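You operate a simulated robot arm through the tools that you are given. There is no shell and no other tool.

You are at the controls of a simulated robot arm. One attempt, no reset.

JOB
Put things in order on the loading stretch of the belt. At the end: the silver wing nut stands where the grey spare relay stood; the green gap gauge stands on top of the blue hinge plate; the yellow wax brush is on the red tray; the grey spare relay from the loading stretch of the belt stands where the green gap gauge stood; whatever was shut is shut again. Leave all else as you found it, and nothing knocked over. Set down upright: yellow wax brush.

The check looks at the end state, three seconds after you hand in, the way a careful person would. Anything else that was tipped, shoved, dropped, spilled or broken makes it a failure.

ROBOT AND FRAMES
A 7-joint arm with a two-finger parallel gripper, fixed in place. Base frame: the origin is at the foot of the arm, x ahead of it, y to its left, z up; the work surface is at about z = 0. Units: m, degrees, N and s.
With the tool pointing down near the work surface it reaches from about 0.24 to 0.62 m from the base axis. Its first joint turns from -66.0 to 66.0 degrees. Payload 2.6 kg.
The tool frame sits at the grasp point between the pads (the TCP): z along the fingers, y along the line on which they close. The tips reach 0.03 m beyond it. The gripper opens to 0.094 m. The fingers are 0.028 m wide and 0.01 m thick; the gripper's body (0.05 by 0.096 m) begins 0.055 m behind the TCP.
Orientation is told as [roll, pitch, yaw] about the base's x, y, z axes, in that order, counted from this pose: with the fingers straight down and closing along the base's y, the tool's x points along the base's -x, its y along +y and its z along -z.

CONTROLS
- The arm moves only by the tool move_arm. Its argument "deltas" is a list of rows, each an object (a shift or turn left out is 0, a gripper value left out holds the last) with "offset": the shift along the base's x, y, z in m, a list of three; "turn": the turn, a rotation vector about the base's x, y, z in degrees, a list of three. In form: [{"offset": [tx, ty, tz], "turn": [ax, ay, az]}, ...]. A call has 1 to 20 rows; each row shifts and turns the commanded pose from where the row before left it. "hand" is the gripper command, from -1 (fully open) to 1 (shut), values between in proportion, set as the call begins (left out, the last holds). Each row takes 0.2 s and may step no farther than 0.05 m and 8.6 degrees from the row before; otherwise, or with a gripper value out of range, the whole call is refused. A pose out of reach is approached as far as the arm can. The call stops where the force on the tool passes 40 N (or 10 N more than at its start, if that is more) or the arm is blocked; 0.2 s more then pass. The fingers move at their own pace (about 0.072 m/s each) and stop on an object; they squeeze with about 35 N. The grip force told is the motor's: it shows also when the fingers shut on nothing. Time passes only in rows, and 0.2 s behind the last, so rows that do not move let the fingers close. It gives the time, the measured TCP pose, the force on the tool (base axes), the opening and the grip force at its end, in the units of the frame above (readings bear some noise), with the torque about the TCP (base axes, N m) and any sound that the robot's microphone picked up.
- Cameras (640 x 400 px; columns grow to the right, rows downward): "scene" is fixed at [0.0439, 0.4457, 0.5518]; the picture's right is [-0.66, -0.75, 0.00], its down [-0.51, 0.45, -0.73] and it looks along [0.55, -0.48, -0.68] (base axes); focal length 292 px, centre (320, 200). "wrist" rides on the gripper at [0.076, 0.014, -0.103] in the tool frame; the picture's right is [-0.18, 0.98, 0.00], its down [-0.75, -0.14, -0.64] and it looks along [-0.63, -0.12, 0.77] (tool axes); focal length 243 px, centre (320, 200). There is no depth. A picture from a camera that has moved, and an enlarged one, comes with that camera's place and axes in the base frame and with its lens.
- get_image(camera): a new picture of that camera. No time passes.
- inspect(camera, box): a new picture of the part [left, top, right, bottom] of that camera's present view, enlarged. No time passes.
- close_job(): hands the job in; it is judged then, once.

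Nothing tells you positions but the pictures and the camera data. Unless the task says otherwise, let go and move clear before handing in.

The tools are called after "Request:" by a JSON object that holds its "name" and its "arguments". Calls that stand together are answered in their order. move_arm: Moves the arm, as the interface text tells. Its arguments: {"type":"object","properties":{"deltas":{"type":"array"},"hand":{"type":"number"}},"required":["deltas"]} The other tools are called the same way: get_image (camera) takes a picture; inspect (camera, box) takes an enlarged picture of a part of a camera's view; close_job () hands the job in.

At the start:

```text
clock: 0.0
position: [0.3883, 0.1166, 0.3038]
tcp_rot: [0.0, 0.1, 0.0]
wrist_force: [-0.9, -0.9, 0.0]
wrist_torque: [0.02, 0.01, 0.04]
opening: 0.0941
finger_force: 0.0
```

scene: 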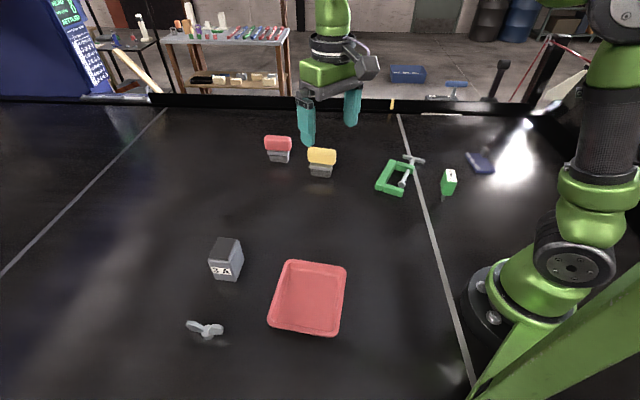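
wrist: 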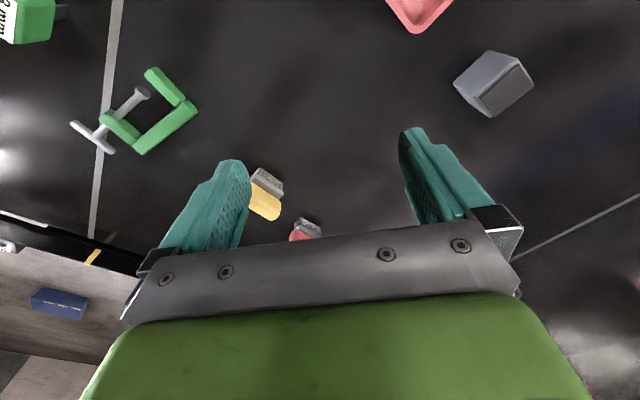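

I see a dark belt with a red tray, a grey relay box, a wing nut, red and yellow brushes, a green clamp-like item, a small green/white item and a blue plate. I will look closer before moving anything.

Request:
{"name": "inspect", "arguments": {"camera": "scene", "box": [160, 220, 360, 345]}}

Request:
{"name": "inspect", "arguments": {"camera": "scene", "box": [360, 120, 520, 220]}}

Request:
{"name": "inspect", "arguments": {"camera": "scene", "box": [240, 110, 400, 210]}}

Request:
{"name": "inspect", "arguments": {"camera": "scene", "box": [80, 0, 320, 110]}}

```text
3.20 times, centred on (260, 282) of scene
camera zoom: at [0.0439, 0.4457, 0.5518], right [-0.66, -0.75, 0.0], down [-0.51, 0.45, -0.73], along [0.55, -0.48, -0.68], focal length 936 px, centre (512, -64)
```

zoom: 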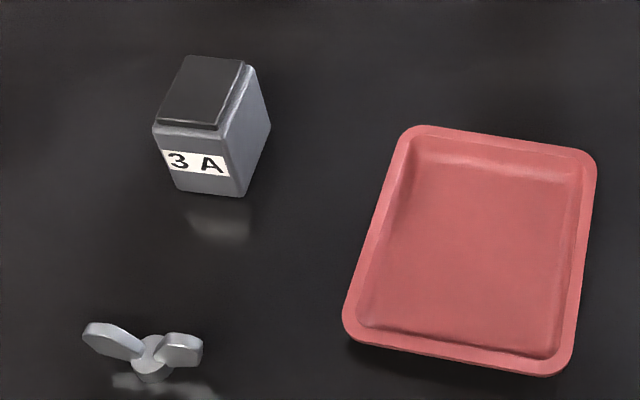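

```text
4.00 times, centred on (440, 170) of scene
camera zoom: at [0.0439, 0.4457, 0.5518], right [-0.66, -0.75, 0.0], down [-0.51, 0.45, -0.73], along [0.55, -0.48, -0.68], focal length 1169 px, centre (-160, 320)
```

zoom: 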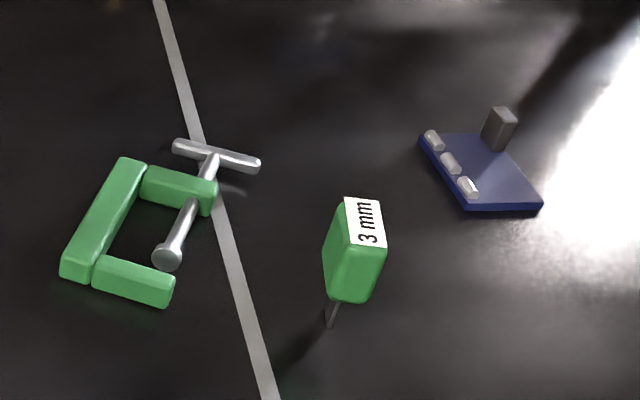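

```text
4.00 times, centred on (320, 160) of scene
camera zoom: at [0.0439, 0.4457, 0.5518], right [-0.66, -0.75, 0.0], down [-0.51, 0.45, -0.73], along [0.55, -0.48, -0.68], focal length 1169 px, centre (320, 360)
```

zoom: 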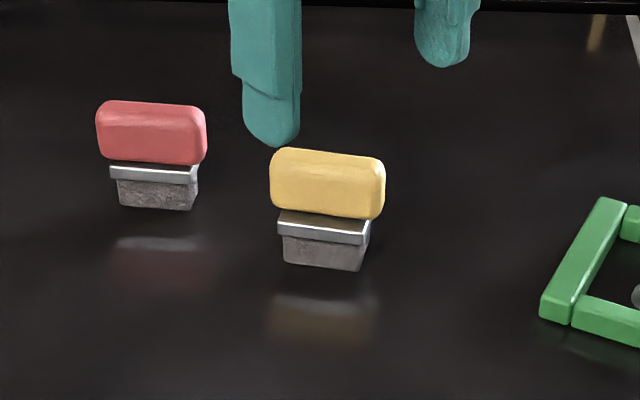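

```text
2.67 times, centred on (200, 55) of scene
camera zoom: at [0.0439, 0.4457, 0.5518], right [-0.66, -0.75, 0.0], down [-0.51, 0.45, -0.73], along [0.55, -0.48, -0.68], focal length 780 px, centre (640, 587)
```

zoom: 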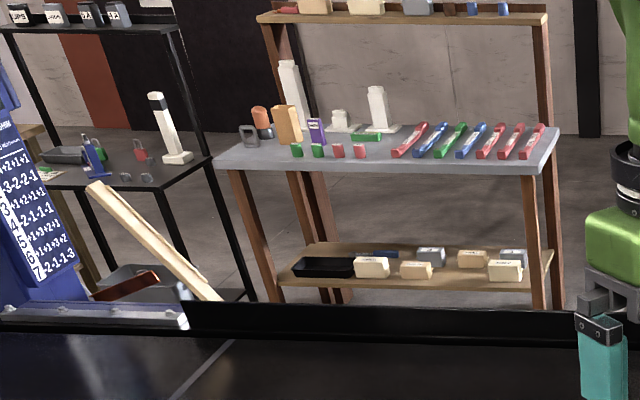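

The gauge looks like a green handle standing on a thin blade, and the hinge plate has a dark block at one edge. I'll zoom in further on these before I move.

Request:
{"name": "inspect", "arguments": {"camera": "scene", "box": [425, 155, 473, 210]}}

Request:
{"name": "inspect", "arguments": {"camera": "scene", "box": [455, 138, 505, 180]}}

Request:
{"name": "inspect", "arguments": {"camera": "scene", "box": [175, 305, 235, 345]}}

Request:
{"name": "inspect", "arguments": {"camera": "wrist", "box": [0, 0, 220, 160]}}

Request:
{"name": "inspect", "arguments": {"camera": "wrist", "box": [220, 140, 400, 250]}}

```text
7.27 times, centred on (449, 182) of scene
camera zoom: at [0.0439, 0.4457, 0.5518], right [-0.66, -0.75, 0.0], down [-0.51, 0.45, -0.73], along [0.55, -0.48, -0.68], focal length 2126 px, centre (-618, 327)
```

zoom: 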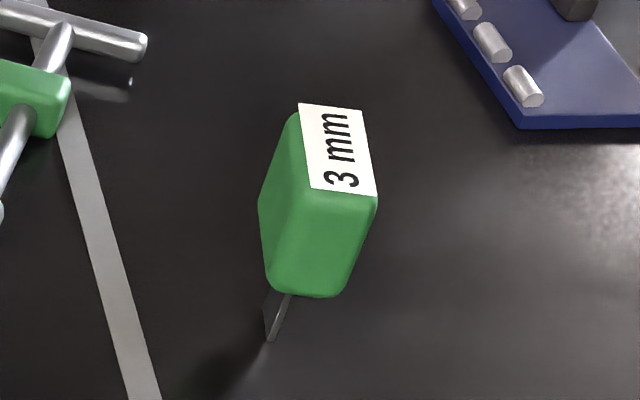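

```text
9.52 times, centred on (480, 159) of scene
camera zoom: at [0.0439, 0.4457, 0.5518], right [-0.66, -0.75, 0.0], down [-0.51, 0.45, -0.73], along [0.55, -0.48, -0.68], focal length 2784 px, centre (-1204, 590)
```

zoom: 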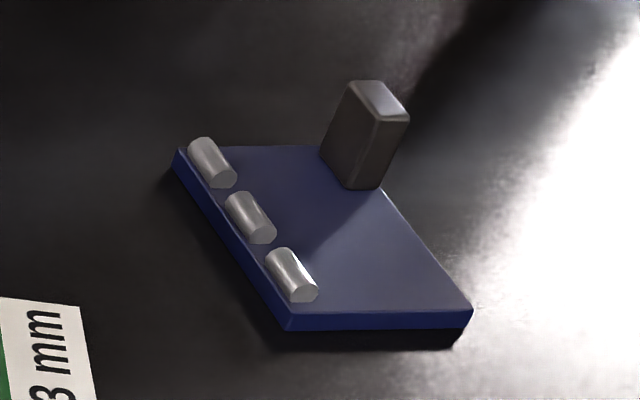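

```text
10.00 times, centred on (205, 325) of scene
camera zoom: at [0.0439, 0.4457, 0.5518], right [-0.66, -0.75, 0.0], down [-0.51, 0.45, -0.73], along [0.55, -0.48, -0.68], focal length 2924 px, centre (1470, -1050)
```

zoom: 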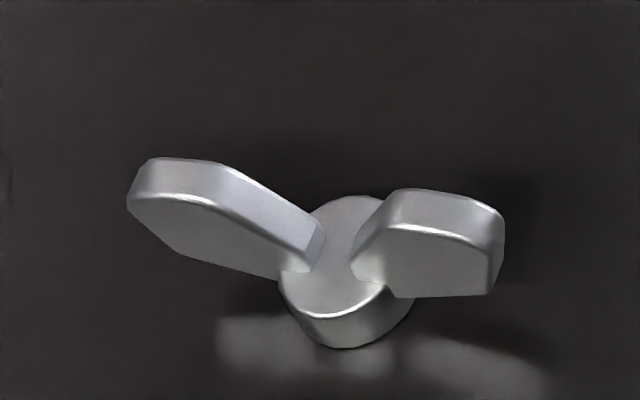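

```text
2.50 times, centred on (110, 80) of wrist
camera zoom: at [0.3113, 0.1308, 0.4059], right [0.18, 0.98, 0.0], down [0.75, -0.14, 0.64], along [0.63, -0.12, -0.77], focal length 606 px, centre (845, 500)
```

zoom: 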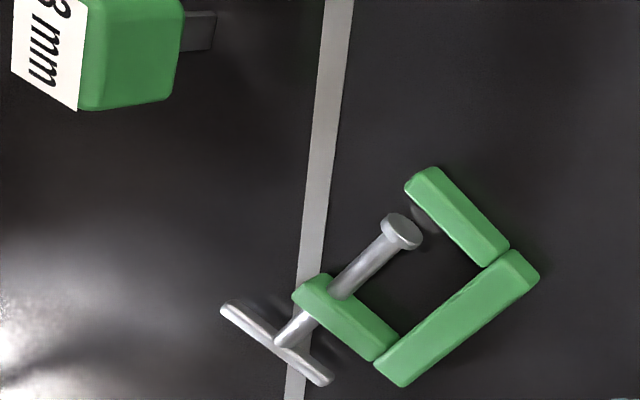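

```text
3.56 times, centred on (310, 195) of wrist
camera zoom: at [0.3113, 0.1308, 0.4059], right [0.18, 0.98, 0.0], down [0.75, -0.14, 0.64], along [0.63, -0.12, -0.77], focal length 863 px, centre (356, 218)
```

zoom: 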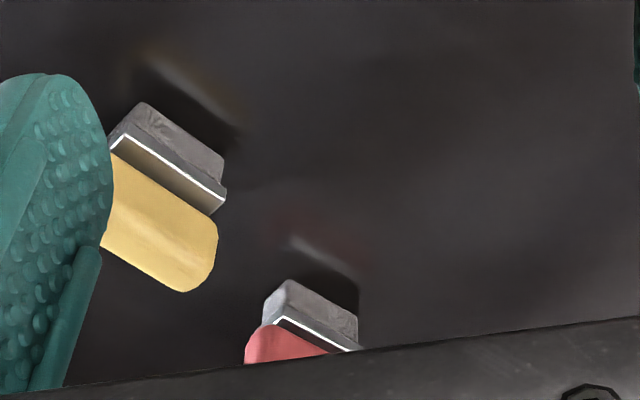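

The gauge is at about (0.26, -0.19) and the hinge plate at about (0.27, -0.44). I'll move the wrist camera around to look at both from nearby, staying high.

Request:
{"name": "move_arm", "arguments": {"deltas": [{"offset": [-0.0098, -0.0182, -0.014], "turn": [0, 0, -8.2]}, {"offset": [-0.0098, -0.0182, -0.014], "turn": [0, 0, -8.2]}, {"offset": [-0.0098, -0.0182, -0.014], "turn": [0, 0, -8.2]}, {"offset": [-0.0098, -0.0182, -0.014], "turn": [0, 0, -8.2]}, {"offset": [-0.0098, -0.0182, -0.014], "turn": [0, 0, -8.2]}, {"offset": [-0.0098, -0.0182, -0.014], "turn": [0, 0, -8.2]}, {"offset": [-0.0098, -0.0182, -0.014], "turn": [0, 0, -8.2]}, {"offset": [-0.0098, -0.0182, -0.014], "turn": [0, 0, -8.2]}, {"offset": [-0.0098, -0.0182, -0.014], "turn": [0, 0, -8.2]}, {"offset": [-0.0098, -0.0182, -0.014], "turn": [0, 0, -8.2]}, {"offset": [-0.0098, -0.0182, -0.014], "turn": [0, 0, -8.0]}, {"offset": [0, 0, 0]}], "hand": -1}}

Request:
{"name": "get_image", "arguments": {"camera": "wrist"}}

Request:
{"name": "get_image", "arguments": {"camera": "scene"}}

```text
clock: 2.6
position: [0.2801, -0.0853, 0.1484]
tcp_rot: [0.0, 0.1, -90.2]
wrist_force: [0.2, -0.6, -0.4]
wrist_torque: [0.0, -0.01, 0.02]
opening: 0.0939
finger_force: 0.1
```

```text
taken
camera wrist: at [0.2942, -0.0085, 0.2515], right [0.98, -0.19, 0.0], down [-0.14, -0.75, 0.64], along [-0.12, -0.63, -0.77], focal length 243 px, centre (320, 200)
```

wrist: 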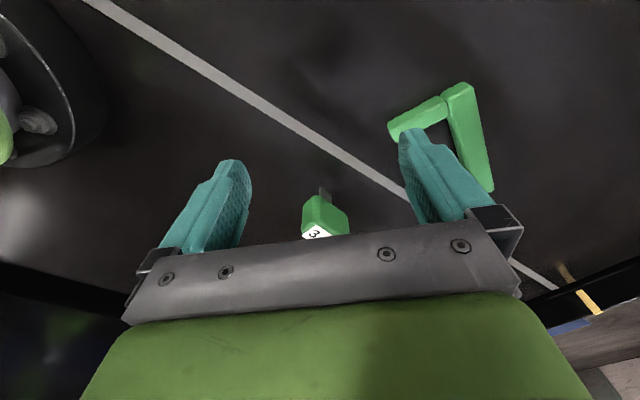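

```text
taken
```

scene: 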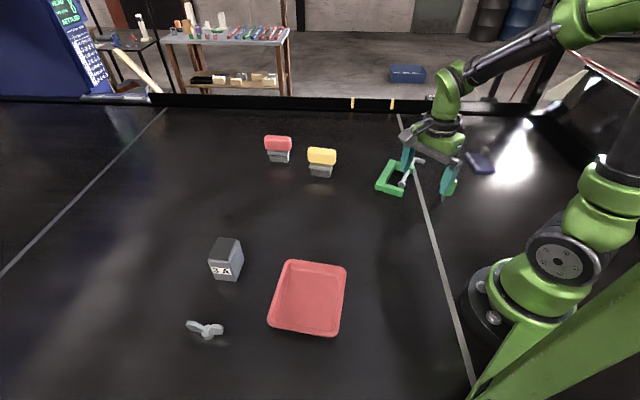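

Request:
{"name": "inspect", "arguments": {"camera": "wrist", "box": [280, 165, 380, 245]}}

```text
5.00 times, centred on (330, 205) of wrist
camera zoom: at [0.2942, -0.0085, 0.2515], right [0.98, -0.19, 0.0], down [-0.14, -0.75, 0.64], along [-0.12, -0.63, -0.77], focal length 1213 px, centre (270, 175)
```

zoom: 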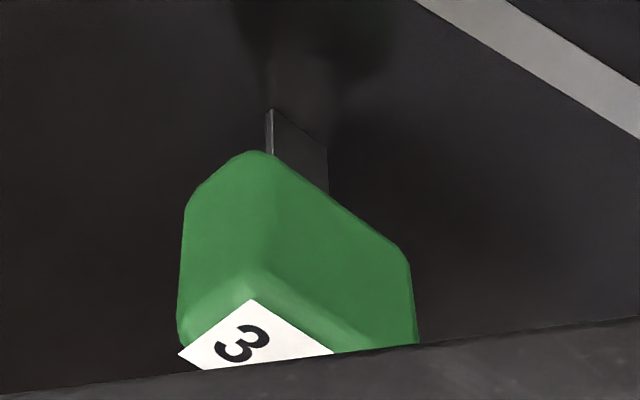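

The gauge stands on a narrow blade about 3 mm thick, centred near (0.264, -0.202). Its handle spans roughly z 0.035 to 0.083. I'll rotate to line the fingers up with the handle's thin direction, above it, and look again.

Request:
{"name": "move_arm", "arguments": {"deltas": [{"offset": [-0.0026, -0.0194, 0.003], "turn": [0, 0, 6.65]}, {"offset": [-0.0026, -0.0194, 0.003], "turn": [0, 0, 6.65]}, {"offset": [-0.0026, -0.0194, 0.002], "turn": [0, 0, 6.65]}, {"offset": [-0.0026, -0.0194, 0.002], "turn": [0, 0, 6.65]}, {"offset": [-0.0026, -0.0194, 0.001], "turn": [0, 0, 6.65]}, {"offset": [-0.0026, -0.0194, 0.001], "turn": [0, 0, 6.65]}, {"offset": [0, 0, 0]}, {"offset": [0, 0, 0]}]}}

Request:
{"name": "get_image", "arguments": {"camera": "wrist"}}

Request:
{"name": "inspect", "arguments": {"camera": "wrist", "box": [240, 80, 400, 180]}}

Request:
{"name": "inspect", "arguments": {"camera": "scene", "box": [410, 140, 490, 205]}}

```text
clock: 4.4
position: [0.2656, -0.2026, 0.1617]
tcp_rot: [0.0, 0.0, -50.1]
wrist_force: [0.0, 0.6, -0.3]
wrist_torque: [-0.01, -0.03, -0.02]
opening: 0.0941
finger_force: 0.0
```

```text
taken
camera wrist: at [0.2268, -0.134, 0.2645], right [0.87, 0.49, 0.0], down [0.38, -0.67, 0.64], along [0.31, -0.56, -0.77], focal length 243 px, centre (320, 200)
```

wrist: 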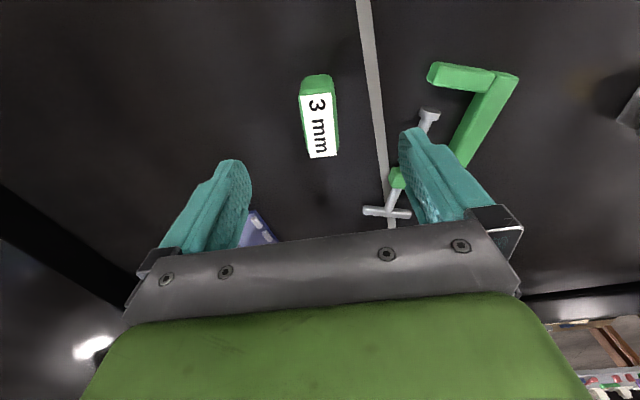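

```text
4.00 times, centred on (320, 130) of wrist
camera zoom: at [0.2268, -0.134, 0.2645], right [0.87, 0.49, 0.0], down [0.38, -0.67, 0.64], along [0.31, -0.56, -0.77], focal length 970 px, centre (320, 480)
```

zoom: 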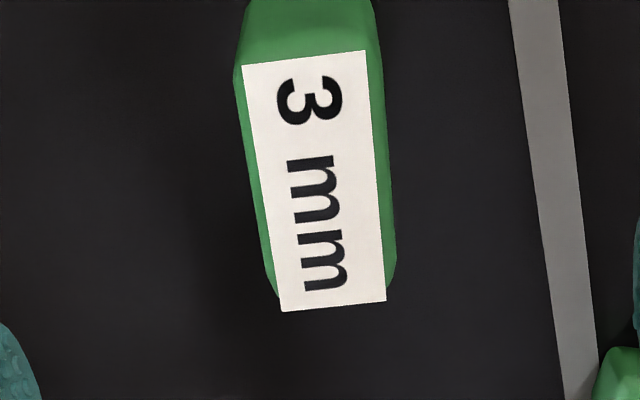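

```text
6.15 times, centred on (450, 172) of scene
camera zoom: at [0.0439, 0.4457, 0.5518], right [-0.66, -0.75, 0.0], down [-0.51, 0.45, -0.73], along [0.55, -0.48, -0.68], focal length 1799 px, centre (-480, 369)
```

zoom: 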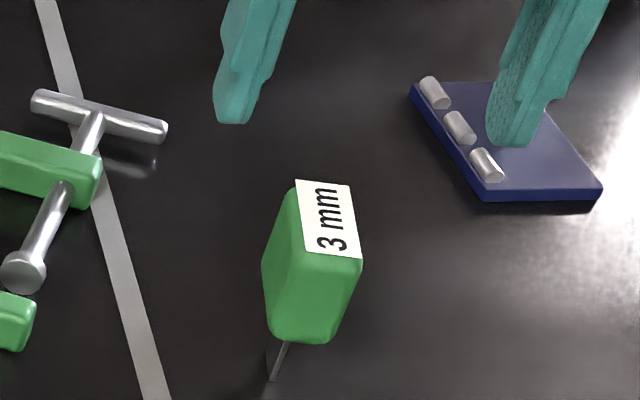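

The handle's thin direction is at about 36°, so I'll turn the tool another -3.6°, centre over (0.2655, -0.2018) and go down. Then I'll half-close the fingers and check the centring before gripping.

Request:
{"name": "move_arm", "arguments": {"deltas": [{"offset": [0.0005, -0.0005, 0], "turn": [0, 0, -3.6]}, {"offset": [0, 0, -0.0117]}, {"offset": [0, 0, -0.0117]}, {"offset": [0, 0, -0.0117]}, {"offset": [0, 0, -0.0117]}, {"offset": [0, 0, -0.0117]}, {"offset": [0, 0, -0.0117]}, {"offset": [0, 0, -0.0117]}, {"offset": [0, 0, -0.0117]}, {"offset": [0, 0, 0]}]}}

Request:
{"name": "move_arm", "arguments": {"deltas": [{"offset": [0, 0, 0]}, {"offset": [0, 0, 0]}, {"offset": [0, 0, 0]}], "hand": 0.15}}

Request:
{"name": "get_image", "arguments": {"camera": "wrist"}}

Request:
{"name": "inspect", "arguments": {"camera": "scene", "box": [410, 140, 490, 205]}}

```text
clock: 6.6
position: [0.2652, -0.2, 0.0683]
tcp_rot: [-0.1, 0.1, -53.7]
wrist_force: [-0.7, -0.2, -0.6]
wrist_torque: [0.02, 0.0, -0.01]
opening: 0.0941
finger_force: 0.1
```

```text
clock: 7.4
position: [0.2653, -0.2002, 0.0675]
tcp_rot: [0.1, 0.0, -53.7]
wrist_force: [1.1, 0.2, -0.2]
wrist_torque: [-0.02, 0.02, 0.0]
opening: 0.0398
finger_force: 0.1
```

```text
taken
camera wrist: at [0.2312, -0.1302, 0.1708], right [0.9, 0.43, 0.0], down [0.33, -0.69, 0.64], along [0.28, -0.58, -0.77], focal length 243 px, centre (320, 200)
```

wrist: 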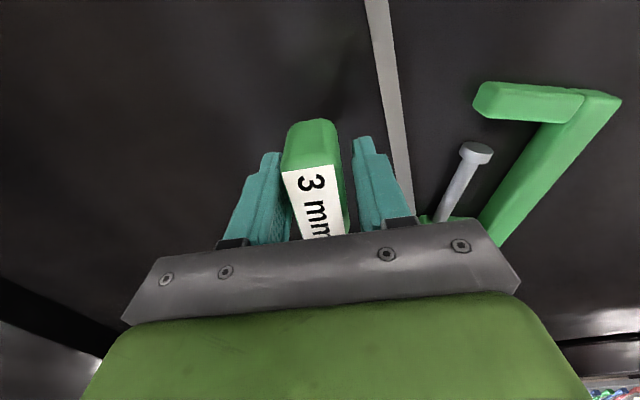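

```text
6.15 times, centred on (450, 172) of scene
camera zoom: at [0.0439, 0.4457, 0.5518], right [-0.66, -0.75, 0.0], down [-0.51, 0.45, -0.73], along [0.55, -0.48, -0.68], focal length 1799 px, centre (-480, 369)
```

zoom: 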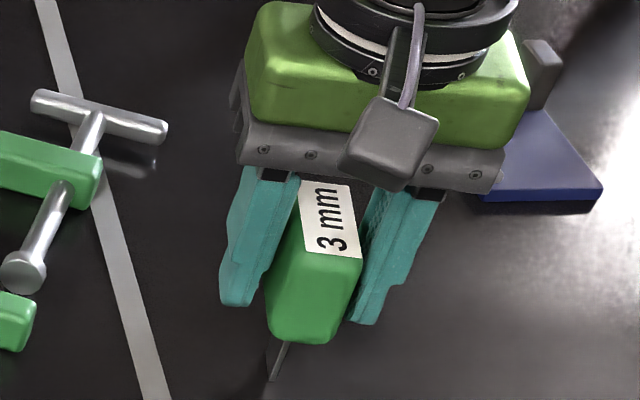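

Request:
{"name": "inspect", "arguments": {"camera": "wrist", "box": [230, 100, 420, 250]}}

Request:
{"name": "inspect", "arguments": {"camera": "scene", "box": [430, 160, 480, 205]}}

```text
2.67 times, centred on (325, 175) of wrist
camera zoom: at [0.2312, -0.1302, 0.1708], right [0.9, 0.43, 0.0], down [0.33, -0.69, 0.64], along [0.28, -0.58, -0.77], focal length 647 px, centre (307, 267)
```

zoom: 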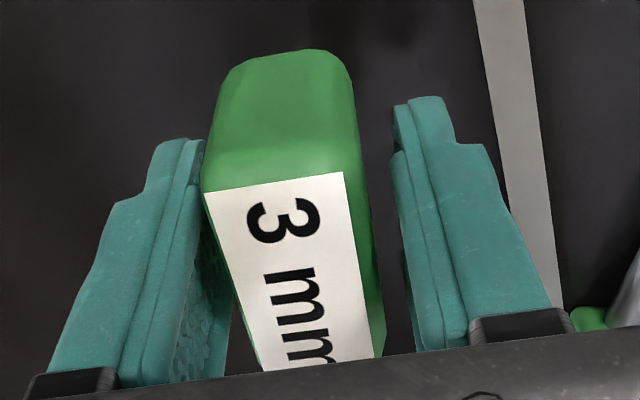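

```text
8.89 times, centred on (455, 182) of scene
camera zoom: at [0.0439, 0.4457, 0.5518], right [-0.66, -0.75, 0.0], down [-0.51, 0.45, -0.73], along [0.55, -0.48, -0.68], focal length 2599 px, centre (-880, 356)
```

zoom: 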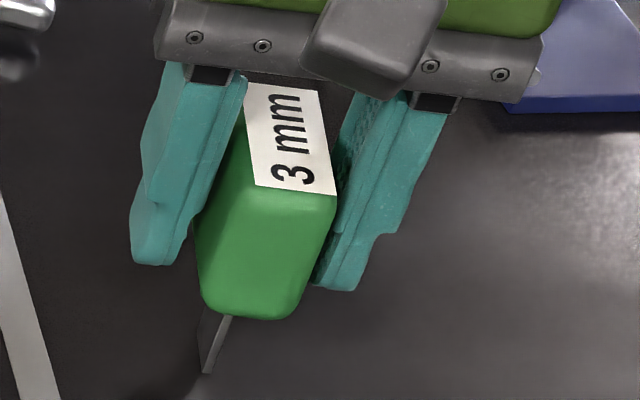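

The fingers straddle the handle with about 1 mm lateral and 2.5 mm lengthwise error. I'll correct by (0.0005, -0.0027) and close.

Request:
{"name": "move_arm", "arguments": {"deltas": [{"offset": [0.0005, -0.0027, 0]}, {"offset": [0, 0, 0]}]}}

Request:
{"name": "move_arm", "arguments": {"deltas": [{"offset": [0, 0, 0]}, {"offset": [0, 0, 0]}, {"offset": [0, 0, 0]}], "hand": 1}}

Request:
{"name": "inspect", "arguments": {"camera": "wrist", "box": [230, 100, 420, 250]}}

Request:
{"name": "inspect", "arguments": {"camera": "scene", "box": [430, 160, 480, 205]}}

```text
clock: 8.0
position: [0.2651, -0.2035, 0.0676]
tcp_rot: [0.0, 0.0, -53.8]
wrist_force: [-0.5, -0.7, -0.1]
wrist_torque: [0.02, 0.0, 0.02]
opening: 0.0403
finger_force: 0.1
```

```text
clock: 8.8
position: [0.2646, -0.2029, 0.0675]
tcp_rot: [-0.1, 0.0, -53.7]
wrist_force: [0.9, -0.6, 0.4]
wrist_torque: [-0.02, -0.06, 0.03]
opening: 0.0316
finger_force: 34.8
```

```text
2.67 times, centred on (325, 175) of wrist
camera zoom: at [0.2312, -0.1334, 0.1705], right [0.9, 0.43, 0.0], down [0.33, -0.69, 0.64], along [0.28, -0.58, -0.77], focal length 647 px, centre (307, 267)
```

zoom: 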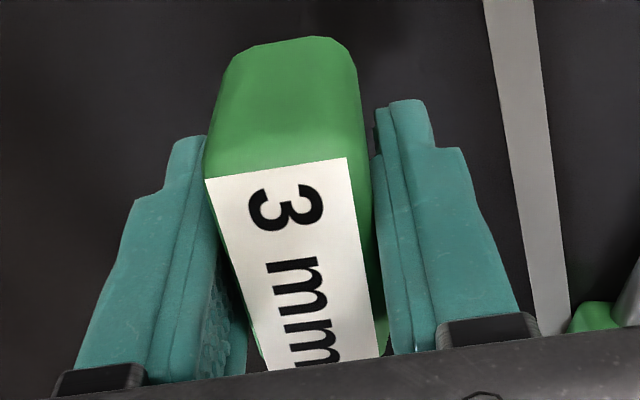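

```text
8.89 times, centred on (455, 182) of scene
camera zoom: at [0.0439, 0.4457, 0.5518], right [-0.66, -0.75, 0.0], down [-0.51, 0.45, -0.73], along [0.55, -0.48, -0.68], focal length 2599 px, centre (-880, 356)
```

zoom: 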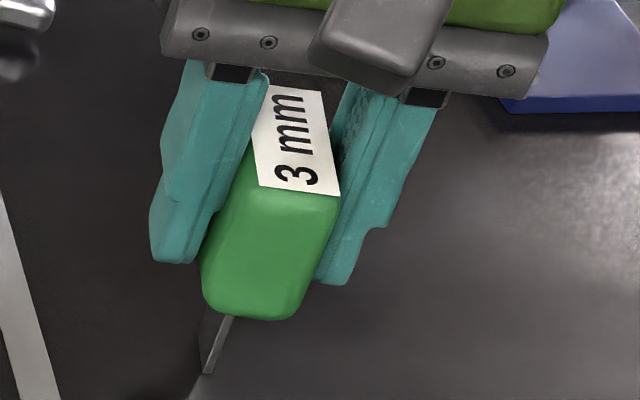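

The gauge is gripped at 0.0316 m width with its centre at about (0.265, -0.203). I'll lift it straight up and look at the hinge plate from nearby.

Request:
{"name": "move_arm", "arguments": {"deltas": [{"offset": [0, 0, 0.005]}, {"offset": [0, 0, 0.015]}, {"offset": [0, 0, 0.02]}, {"offset": [0, 0, 0.02]}, {"offset": [0, 0, 0.02]}, {"offset": [0, 0, 0.02]}, {"offset": [0, 0, 0.02]}, {"offset": [0, 0, 0]}]}}

Request:
{"name": "get_image", "arguments": {"camera": "scene"}}

Request:
{"name": "get_image", "arguments": {"camera": "wrist"}}

```text
clock: 10.6
position: [0.2667, -0.2022, 0.1873]
tcp_rot: [0.0, 0.0, -53.6]
wrist_force: [0.0, -0.7, -1.3]
wrist_torque: [0.05, 0.0, 0.01]
opening: 0.032
finger_force: 35.2
```

```text
taken
```

scene: 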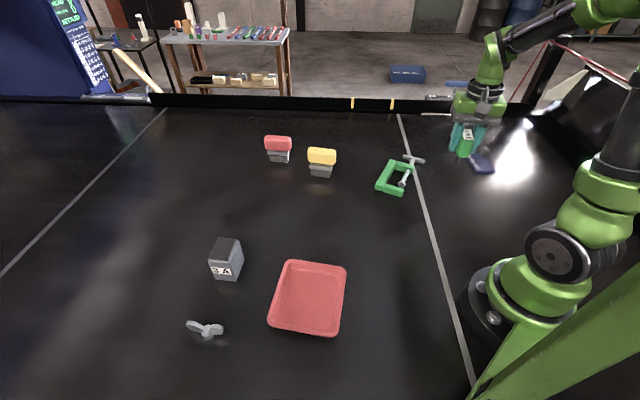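

```text
taken
camera wrist: at [0.2317, -0.133, 0.2907], right [0.9, 0.43, 0.0], down [0.33, -0.69, 0.64], along [0.28, -0.58, -0.77], focal length 243 px, centre (320, 200)
```

wrist: 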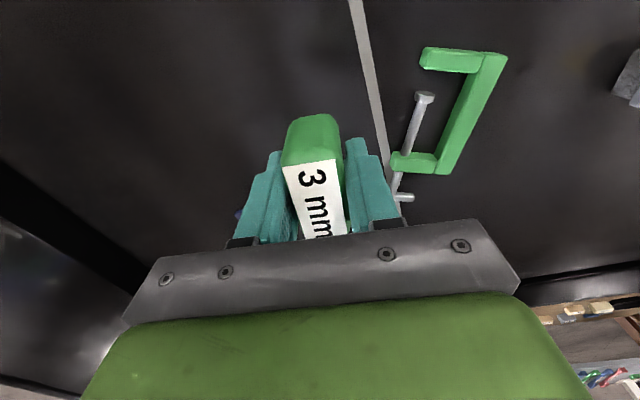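

The gauge is held upright. Next I'll carry it above the hinge plate at this height and check the plate's exact position from the wrist camera.

Request:
{"name": "move_arm", "arguments": {"deltas": [{"offset": [0, -0.0289, 0], "turn": [0, 0, 1.71]}, {"offset": [0, -0.0289, 0], "turn": [0, 0, 1.71]}, {"offset": [0, -0.0289, 0], "turn": [0, 0, 1.71]}, {"offset": [0, -0.0289, 0], "turn": [0, 0, 1.71]}, {"offset": [0, -0.0289, 0], "turn": [0, 0, 1.71]}, {"offset": [0, -0.0289, 0], "turn": [0, 0, 1.71]}, {"offset": [0, -0.0289, 0], "turn": [0, 0, 1.71]}, {"offset": [0, -0.0289, 0], "turn": [0, 0, 1.71]}, {"offset": [0, 0, 0]}, {"offset": [0, 0, 0]}]}}

Request:
{"name": "get_image", "arguments": {"camera": "wrist"}}

Request:
{"name": "inspect", "arguments": {"camera": "wrist", "box": [220, 30, 420, 160]}}

Request:
{"name": "inspect", "arguments": {"camera": "scene", "box": [430, 90, 530, 180]}}

```text
clock: 12.8
position: [0.2667, -0.434, 0.1875]
tcp_rot: [0.0, 0.0, -40.0]
wrist_force: [0.3, -0.4, -0.8]
wrist_torque: [0.01, -0.01, 0.05]
opening: 0.0317
finger_force: 34.5
```

```text
taken
camera wrist: at [0.2174, -0.3741, 0.2899], right [0.77, 0.63, 0.0], down [0.49, -0.59, 0.64], along [0.41, -0.5, -0.77], focal length 243 px, centre (320, 200)
```

wrist: 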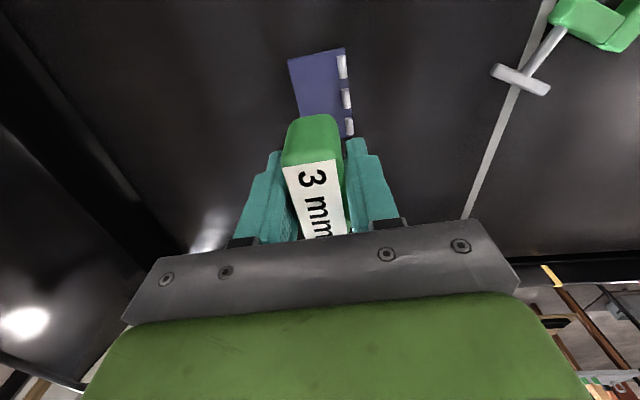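

```text
3.08 times, centred on (320, 95) of wrist
camera zoom: at [0.2174, -0.3741, 0.2899], right [0.77, 0.63, 0.0], down [0.49, -0.59, 0.64], along [0.41, -0.5, -0.77], focal length 746 px, centre (320, 523)
```

zoom: 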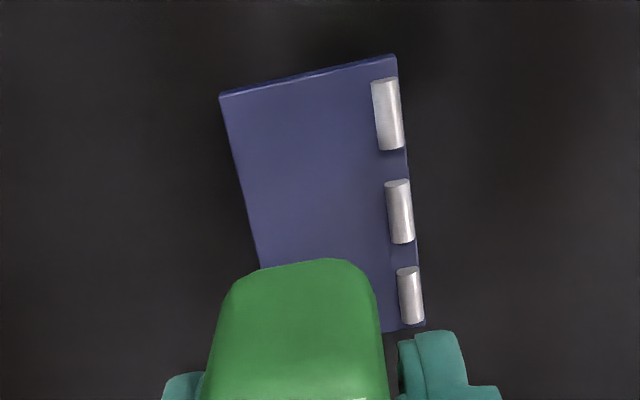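

```text
4.44 times, centred on (480, 135) of scene
camera zoom: at [0.044, 0.4457, 0.5518], right [-0.66, -0.75, 0.0], down [-0.51, 0.45, -0.73], along [0.55, -0.48, -0.68], focal length 1299 px, centre (-391, 489)
```

zoom: 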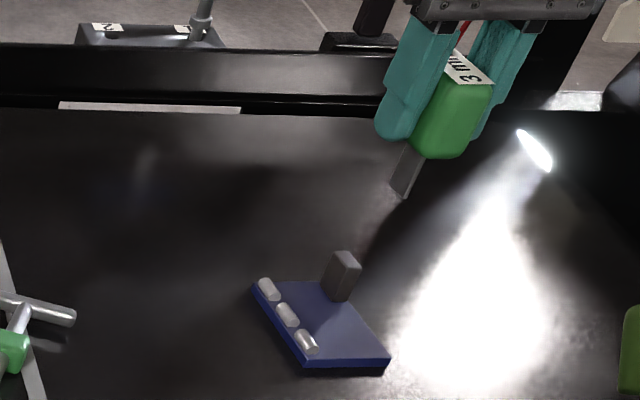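

The plate's corners come out at about (0.262, -0.389), (0.333, -0.448) and (0.224, -0.433). It has knuckles on one edge and a block at the far corner. I'll aim for the clear area at (0.269, -0.440) and descend most of the way.

Request:
{"name": "move_arm", "arguments": {"deltas": [{"offset": [0.0023, -0.0059, 0]}, {"offset": [0, 0, -0.02]}, {"offset": [0, 0, -0.02]}, {"offset": [0, 0, -0.02]}, {"offset": [0, 0, -0.02]}, {"offset": [0, 0, -0.012]}, {"offset": [0, 0, -0.008]}, {"offset": [0, 0, 0]}, {"offset": [0, 0, 0]}]}}

Request:
{"name": "get_image", "arguments": {"camera": "wrist"}}

Request:
{"name": "inspect", "arguments": {"camera": "scene", "box": [445, 115, 515, 180]}}

Request:
{"name": "inspect", "arguments": {"camera": "wrist", "box": [220, 50, 420, 180]}}

```text
clock: 14.8
position: [0.2685, -0.4395, 0.0851]
tcp_rot: [0.0, 0.0, -40.1]
wrist_force: [-0.4, 0.3, -1.6]
wrist_torque: [0.0, 0.03, -0.01]
opening: 0.0316
finger_force: 34.7
```

```text
taken
camera wrist: at [0.2185, -0.38, 0.1891], right [0.77, 0.63, 0.0], down [0.49, -0.59, 0.64], along [0.41, -0.5, -0.77], focal length 243 px, centre (320, 200)
```

wrist: 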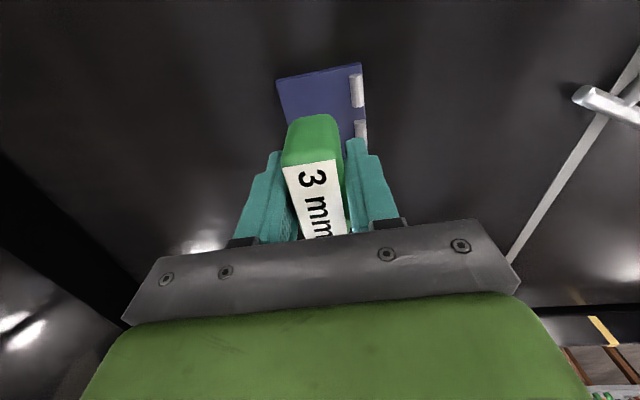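

```text
6.15 times, centred on (480, 148) of scene
camera zoom: at [0.0439, 0.4457, 0.5518], right [-0.66, -0.75, 0.0], down [-0.51, 0.45, -0.73], along [0.55, -0.48, -0.68], focal length 1799 px, centre (-665, 523)
```

zoom: 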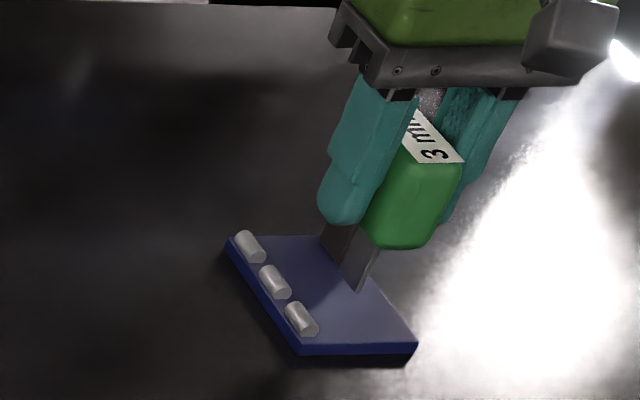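

```text
3.08 times, centred on (320, 115) of wrist
camera zoom: at [0.2185, -0.38, 0.1891], right [0.77, 0.63, 0.0], down [0.49, -0.59, 0.64], along [0.41, -0.5, -0.77], focal length 746 px, centre (320, 462)
```

zoom: 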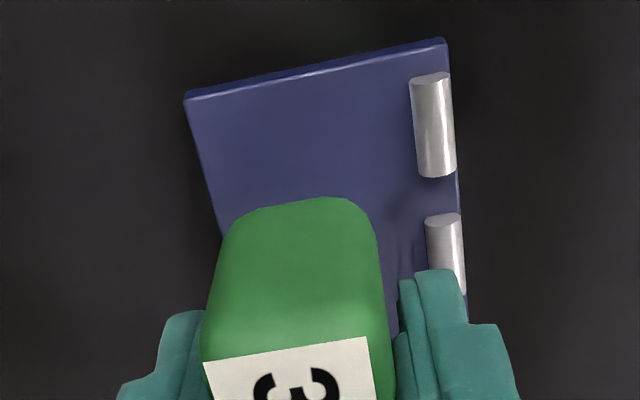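

The blade is above the clear area of the plate, and contact should come at TCP z of about 0.0755. I'll lower in small steps and watch the force.

Request:
{"name": "move_arm", "arguments": {"deltas": [{"offset": [0, 0, -0.004]}, {"offset": [0, 0, -0.003]}, {"offset": [0, 0, -0.001]}, {"offset": [0, 0, 0]}]}}

Request:
{"name": "move_arm", "arguments": {"deltas": [{"offset": [0, 0, -0.001]}, {"offset": [0, 0, 0]}]}}

Request:
{"name": "inspect", "arguments": {"camera": "scene", "box": [455, 125, 505, 180]}}

```text
clock: 15.8
position: [0.2671, -0.4406, 0.0793]
tcp_rot: [0.0, 0.0, -40.0]
wrist_force: [0.2, 0.2, -1.4]
wrist_torque: [-0.05, -0.03, -0.01]
opening: 0.0317
finger_force: 34.5
```

```text
clock: 16.4
position: [0.2669, -0.4399, 0.078]
tcp_rot: [-0.1, 0.0, -40.1]
wrist_force: [0.2, 0.4, -1.3]
wrist_torque: [-0.02, -0.01, -0.01]
opening: 0.0317
finger_force: 35.2
```

```text
7.27 times, centred on (480, 152) of scene
camera zoom: at [0.0439, 0.4457, 0.5518], right [-0.66, -0.75, 0.0], down [-0.51, 0.45, -0.73], along [0.55, -0.48, -0.68], focal length 2126 px, centre (-844, 546)
```

zoom: 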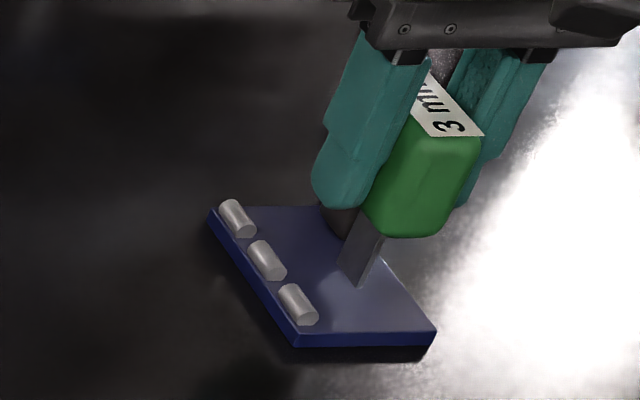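

Request:
{"name": "move_arm", "arguments": {"deltas": [{"offset": [0, 0, -0.001]}, {"offset": [0, 0, 0]}]}}

Request:
{"name": "move_arm", "arguments": {"deltas": [{"offset": [0, 0, -0.001]}, {"offset": [0, 0, 0]}]}}

```text
clock: 17.0
position: [0.2676, -0.4402, 0.0774]
tcp_rot: [0.1, -0.1, -40.0]
wrist_force: [0.3, -0.1, -0.7]
wrist_torque: [0.0, 0.02, 0.01]
opening: 0.0317
finger_force: 35.0
```

```text
clock: 17.6
position: [0.2674, -0.4398, 0.0756]
tcp_rot: [0.0, 0.1, -39.9]
wrist_force: [-0.2, 0.3, -0.9]
wrist_torque: [0.0, -0.02, 0.03]
opening: 0.0317
finger_force: 35.3
```

No contact yet at z of about 0.076, so I'll keep going in small steps.

Request:
{"name": "move_arm", "arguments": {"deltas": [{"offset": [0, 0, -0.0007]}, {"offset": [0, 0, 0]}]}}

Request:
{"name": "move_arm", "arguments": {"deltas": [{"offset": [0, 0, -0.0007]}, {"offset": [0, 0, 0]}]}}

Request:
{"name": "get_image", "arguments": {"camera": "wrist"}}

Request:
{"name": "inspect", "arguments": {"camera": "scene", "box": [465, 140, 500, 175]}}

```text
clock: 18.2
position: [0.2685, -0.4405, 0.0764]
tcp_rot: [-0.1, 0.0, -40.0]
wrist_force: [0.6, 0.3, -1.0]
wrist_torque: [0.01, -0.01, 0.01]
opening: 0.0317
finger_force: 35.3
```

```text
clock: 18.8
position: [0.269, -0.4415, 0.0751]
tcp_rot: [0.0, 0.0, -40.1]
wrist_force: [-1.3, 2.0, 3.5]
wrist_torque: [0.11, 0.08, -0.01]
opening: 0.0317
finger_force: 35.2
```

```text
taken
camera wrist: at [0.2184, -0.3807, 0.1783], right [0.77, 0.63, 0.0], down [0.49, -0.59, 0.64], along [0.41, -0.5, -0.77], focal length 243 px, centre (320, 200)
```

wrist: 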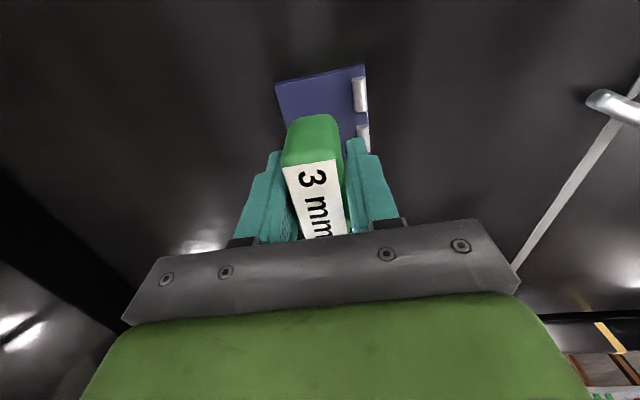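

```text
11.43 times, centred on (482, 158) of scene
camera zoom: at [0.0439, 0.4457, 0.5518], right [-0.66, -0.75, 0.0], down [-0.51, 0.45, -0.73], along [0.55, -0.48, -0.68], focal length 3341 px, centre (-1537, 686)
```

zoom: 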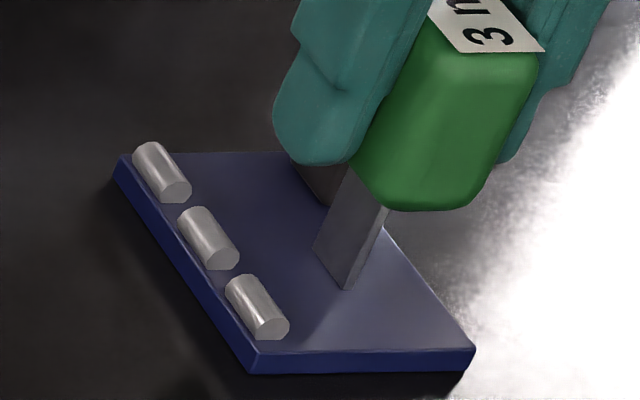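

Contact is made: Fz rose to +3.5 N with a slight side load. I'll ease up a fraction of a millimetre to relieve the side force before releasing.

Request:
{"name": "move_arm", "arguments": {"deltas": [{"offset": [0, 0, 0.0003]}, {"offset": [0, 0, 0]}, {"offset": [0, 0, 0]}]}}

```text
clock: 19.6
position: [0.2687, -0.4409, 0.0762]
tcp_rot: [0.0, -0.1, -39.9]
wrist_force: [-0.6, 3.2, 8.2]
wrist_torque: [0.17, 0.05, 0.02]
opening: 0.0316
finger_force: 34.8
```

Request:
{"name": "move_arm", "arguments": {"deltas": [{"offset": [0, 0, 0.0004]}, {"offset": [0, 0, 0]}, {"offset": [0, 0, 0]}, {"offset": [0, 0, 0]}]}}

```text
clock: 20.6
position: [0.2669, -0.4408, 0.0755]
tcp_rot: [0.1, -0.1, -40.1]
wrist_force: [0.9, -0.9, 1.9]
wrist_torque: [-0.06, -0.07, -0.02]
opening: 0.0318
finger_force: 35.2
```

Request:
{"name": "move_arm", "arguments": {"deltas": [{"offset": [0, 0, 0.0002]}, {"offset": [0, 0, 0]}, {"offset": [0, 0, 0]}, {"offset": [0, 0, 0]}]}}

Request:
{"name": "inspect", "arguments": {"camera": "scene", "box": [465, 140, 500, 175]}}

```text
clock: 21.6
position: [0.2672, -0.4408, 0.0739]
tcp_rot: [-0.1, 0.0, -40.2]
wrist_force: [-0.6, 0.7, 2.5]
wrist_torque: [0.03, 0.0, 0.02]
opening: 0.032
finger_force: 35.1
```

```text
11.43 times, centred on (482, 158) of scene
camera zoom: at [0.0439, 0.4457, 0.5518], right [-0.66, -0.75, 0.0], down [-0.51, 0.45, -0.73], along [0.55, -0.48, -0.68], focal length 3341 px, centre (-1537, 686)
```

zoom: 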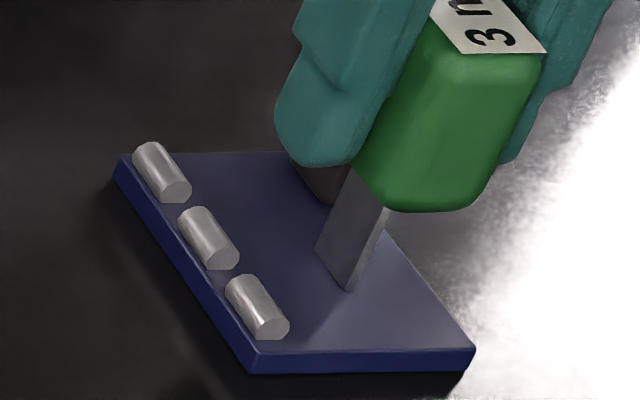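

The blade rests on the plate with a light load. I'll open slightly, so the pads could still catch it, and check that it stands.

Request:
{"name": "move_arm", "arguments": {"deltas": [{"offset": [0, 0, 0]}, {"offset": [0, 0, 0]}], "hand": 0.13}}

Request:
{"name": "inspect", "arguments": {"camera": "scene", "box": [455, 125, 505, 175]}}

Request:
{"name": "inspect", "arguments": {"camera": "wrist", "box": [230, 60, 420, 250]}}

```text
clock: 22.2
position: [0.268, -0.441, 0.0753]
tcp_rot: [0.0, 0.0, -39.9]
wrist_force: [0.5, -1.4, 0.0]
wrist_torque: [-0.05, -0.01, 0.01]
opening: 0.0407
finger_force: 0.1
```

```text
8.00 times, centred on (480, 150) of scene
camera zoom: at [0.0439, 0.4457, 0.5518], right [-0.66, -0.75, 0.0], down [-0.51, 0.45, -0.73], along [0.55, -0.48, -0.68], focal length 2339 px, centre (-960, 600)
```

zoom: 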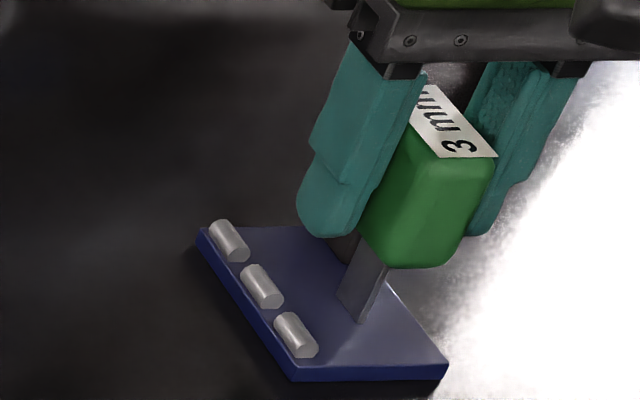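

```text
2.11 times, centred on (325, 155) of wrist
camera zoom: at [0.2179, -0.3806, 0.1781], right [0.77, 0.63, 0.0], down [0.49, -0.59, 0.64], along [0.41, -0.5, -0.77], focal length 511 px, centre (310, 295)
```

zoom: 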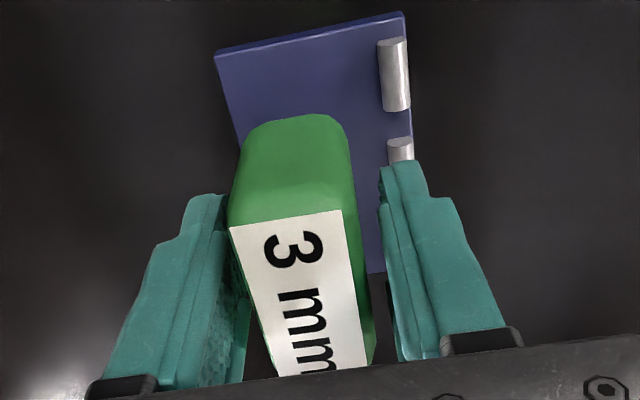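

The gauge is standing free between the pads. I'll wait a second to see whether it drifts.

Request:
{"name": "move_arm", "arguments": {"deltas": [{"offset": [0, 0, 0]}, {"offset": [0, 0, 0]}, {"offset": [0, 0, 0]}, {"offset": [0, 0, 0]}, {"offset": [0, 0, 0]}]}}

Request:
{"name": "inspect", "arguments": {"camera": "wrist", "box": [230, 60, 420, 250]}}

```text
clock: 23.4
position: [0.2673, -0.4406, 0.0746]
tcp_rot: [0.0, 0.0, -40.0]
wrist_force: [-1.2, 0.4, -0.4]
wrist_torque: [0.0, 0.03, -0.01]
opening: 0.0407
finger_force: 0.0
```

```text
2.11 times, centred on (325, 155) of wrist
camera zoom: at [0.2179, -0.3807, 0.1783], right [0.77, 0.63, 0.0], down [0.49, -0.59, 0.64], along [0.41, -0.5, -0.77], focal length 511 px, centre (310, 295)
```

zoom: 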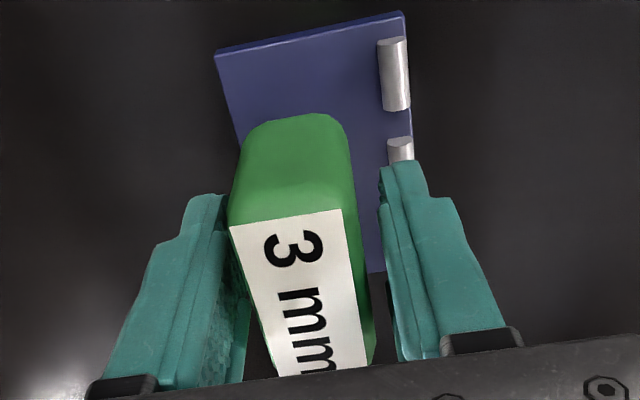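

It has not moved. I'll open a bit more and go straight up slowly.

Request:
{"name": "move_arm", "arguments": {"deltas": [{"offset": [0, 0, 0]}, {"offset": [0, 0, 0]}, {"offset": [0, 0, 0.005]}, {"offset": [0, 0, 0.01]}, {"offset": [0, 0, 0.015]}, {"offset": [0, 0, 0.02]}, {"offset": [0, 0, 0.02]}, {"offset": [0, 0, 0.02]}, {"offset": [0, 0, 0.02]}, {"offset": [0, 0, 0]}], "hand": -0.3}}

Request:
{"name": "get_image", "arguments": {"camera": "wrist"}}

Request:
{"name": "inspect", "arguments": {"camera": "scene", "box": [430, 100, 530, 180]}}

```text
clock: 25.6
position: [0.2662, -0.4417, 0.1864]
tcp_rot: [0.0, 0.0, -40.0]
wrist_force: [0.3, -1.0, 0.7]
wrist_torque: [-0.03, 0.0, -0.01]
opening: 0.0609
finger_force: 0.0
```

```text
taken
camera wrist: at [0.2172, -0.3816, 0.2892], right [0.77, 0.63, 0.0], down [0.49, -0.59, 0.64], along [0.41, -0.5, -0.77], focal length 243 px, centre (320, 200)
```

wrist: 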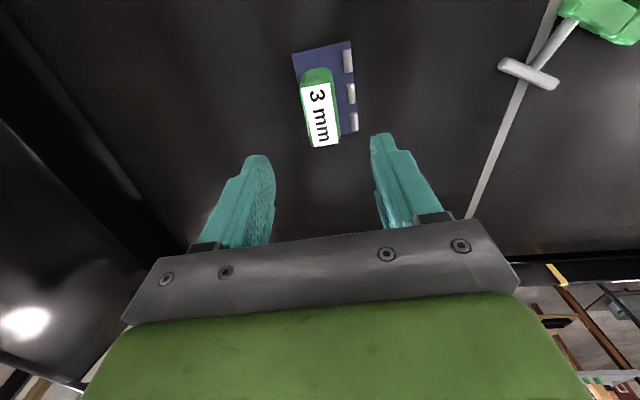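

```text
5.00 times, centred on (480, 140) of scene
camera zoom: at [0.0439, 0.4457, 0.5518], right [-0.66, -0.75, 0.0], down [-0.51, 0.45, -0.73], along [0.55, -0.48, -0.68], focal length 1462 px, centre (-480, 500)
```

zoom: 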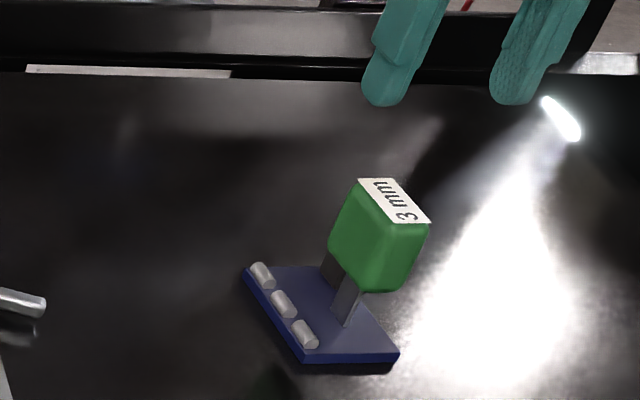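

The gauge stands upright on the hinge plate. Now for the grey relay at about (0.449, 0.353): I'll move high over it and open the gripper fully.

Request:
{"name": "move_arm", "arguments": {"deltas": [{"offset": [0, 0, 0.02]}, {"offset": [0.0101, 0.0441, 0], "turn": [0, 0, 4.5]}, {"offset": [0.0101, 0.0441, 0], "turn": [0, 0, 4.5]}, {"offset": [0.0101, 0.0441, 0], "turn": [0, 0, 4.5]}, {"offset": [0.0101, 0.0441, 0], "turn": [0, 0, 4.5]}, {"offset": [0.0101, 0.0441, 0], "turn": [0, 0, 4.5]}, {"offset": [0.0101, 0.0441, 0], "turn": [0, 0, 4.5]}, {"offset": [0.0101, 0.0441, 0], "turn": [0, 0, 4.5]}, {"offset": [0.0101, 0.0441, 0], "turn": [0, 0, 4.5]}, {"offset": [0.0101, 0.0441, 0], "turn": [0, 0, 4.5]}, {"offset": [0.0101, 0.0441, 0], "turn": [0, 0, 4.5]}, {"offset": [0.0101, 0.0441, 0], "turn": [0, 0, 4.5]}, {"offset": [0.0101, 0.0441, 0], "turn": [0, 0, 4.5]}, {"offset": [0.0101, 0.0441, 0], "turn": [0, 0, 4.5]}, {"offset": [0.0101, 0.0441, 0], "turn": [0, 0, 4.5]}, {"offset": [0.0101, 0.0441, 0], "turn": [0, 0, 4.5]}, {"offset": [0.0101, 0.0441, 0], "turn": [0, 0, 4.5]}, {"offset": [0.0101, 0.0441, 0], "turn": [0, 0, 4.5]}, {"offset": [0.0101, 0.0441, 0], "turn": [0, 0, 4.5]}, {"offset": [0, 0, 0]}]}}

Request:
{"name": "move_arm", "arguments": {"deltas": [{"offset": [0, 0, 0]}, {"offset": [0, 0, 0]}], "hand": -1}}

Request:
{"name": "get_image", "arguments": {"camera": "wrist"}}

Request:
{"name": "get_image", "arguments": {"camera": "scene"}}

Request:
{"name": "inspect", "arguments": {"camera": "wrist", "box": [220, 20, 420, 150]}}

```text
clock: 29.8
position: [0.4499, 0.3531, 0.2053]
tcp_rot: [0.0, 0.1, 40.9]
wrist_force: [-0.2, 0.4, 0.3]
wrist_torque: [-0.03, -0.01, 0.0]
opening: 0.0612
finger_force: 0.0
```

```text
clock: 30.4
position: [0.4511, 0.3524, 0.2067]
tcp_rot: [0.0, 0.0, 40.9]
wrist_force: [0.3, 0.6, -0.7]
wrist_torque: [0.01, 0.03, 0.0]
opening: 0.0941
finger_force: 0.0
```

```text
taken
camera wrist: at [0.3831, 0.3137, 0.3093], right [-0.51, 0.86, 0.0], down [0.66, 0.39, 0.64], along [0.55, 0.32, -0.77], focal length 243 px, centre (320, 200)
```

wrist: 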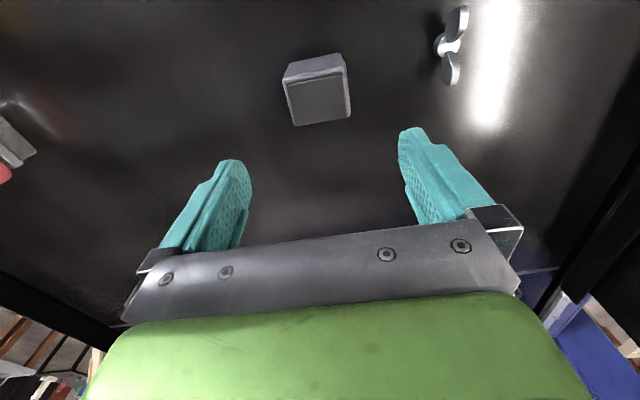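

```text
taken
```

scene: 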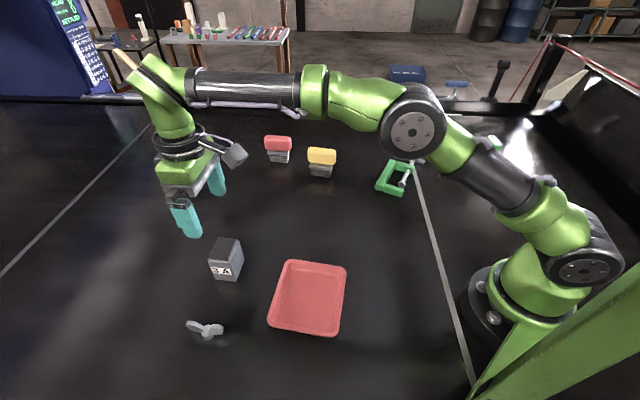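

```text
3.08 times, centred on (320, 85) of wrist
camera zoom: at [0.3831, 0.3137, 0.3093], right [-0.51, 0.86, 0.0], down [0.66, 0.39, 0.64], along [0.55, 0.32, -0.77], focal length 746 px, centre (320, 554)
```

zoom: 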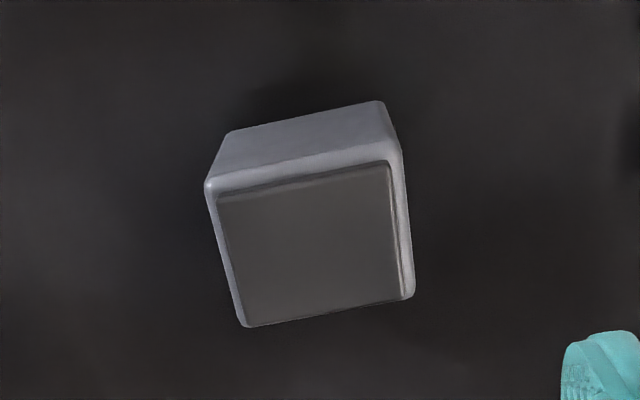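

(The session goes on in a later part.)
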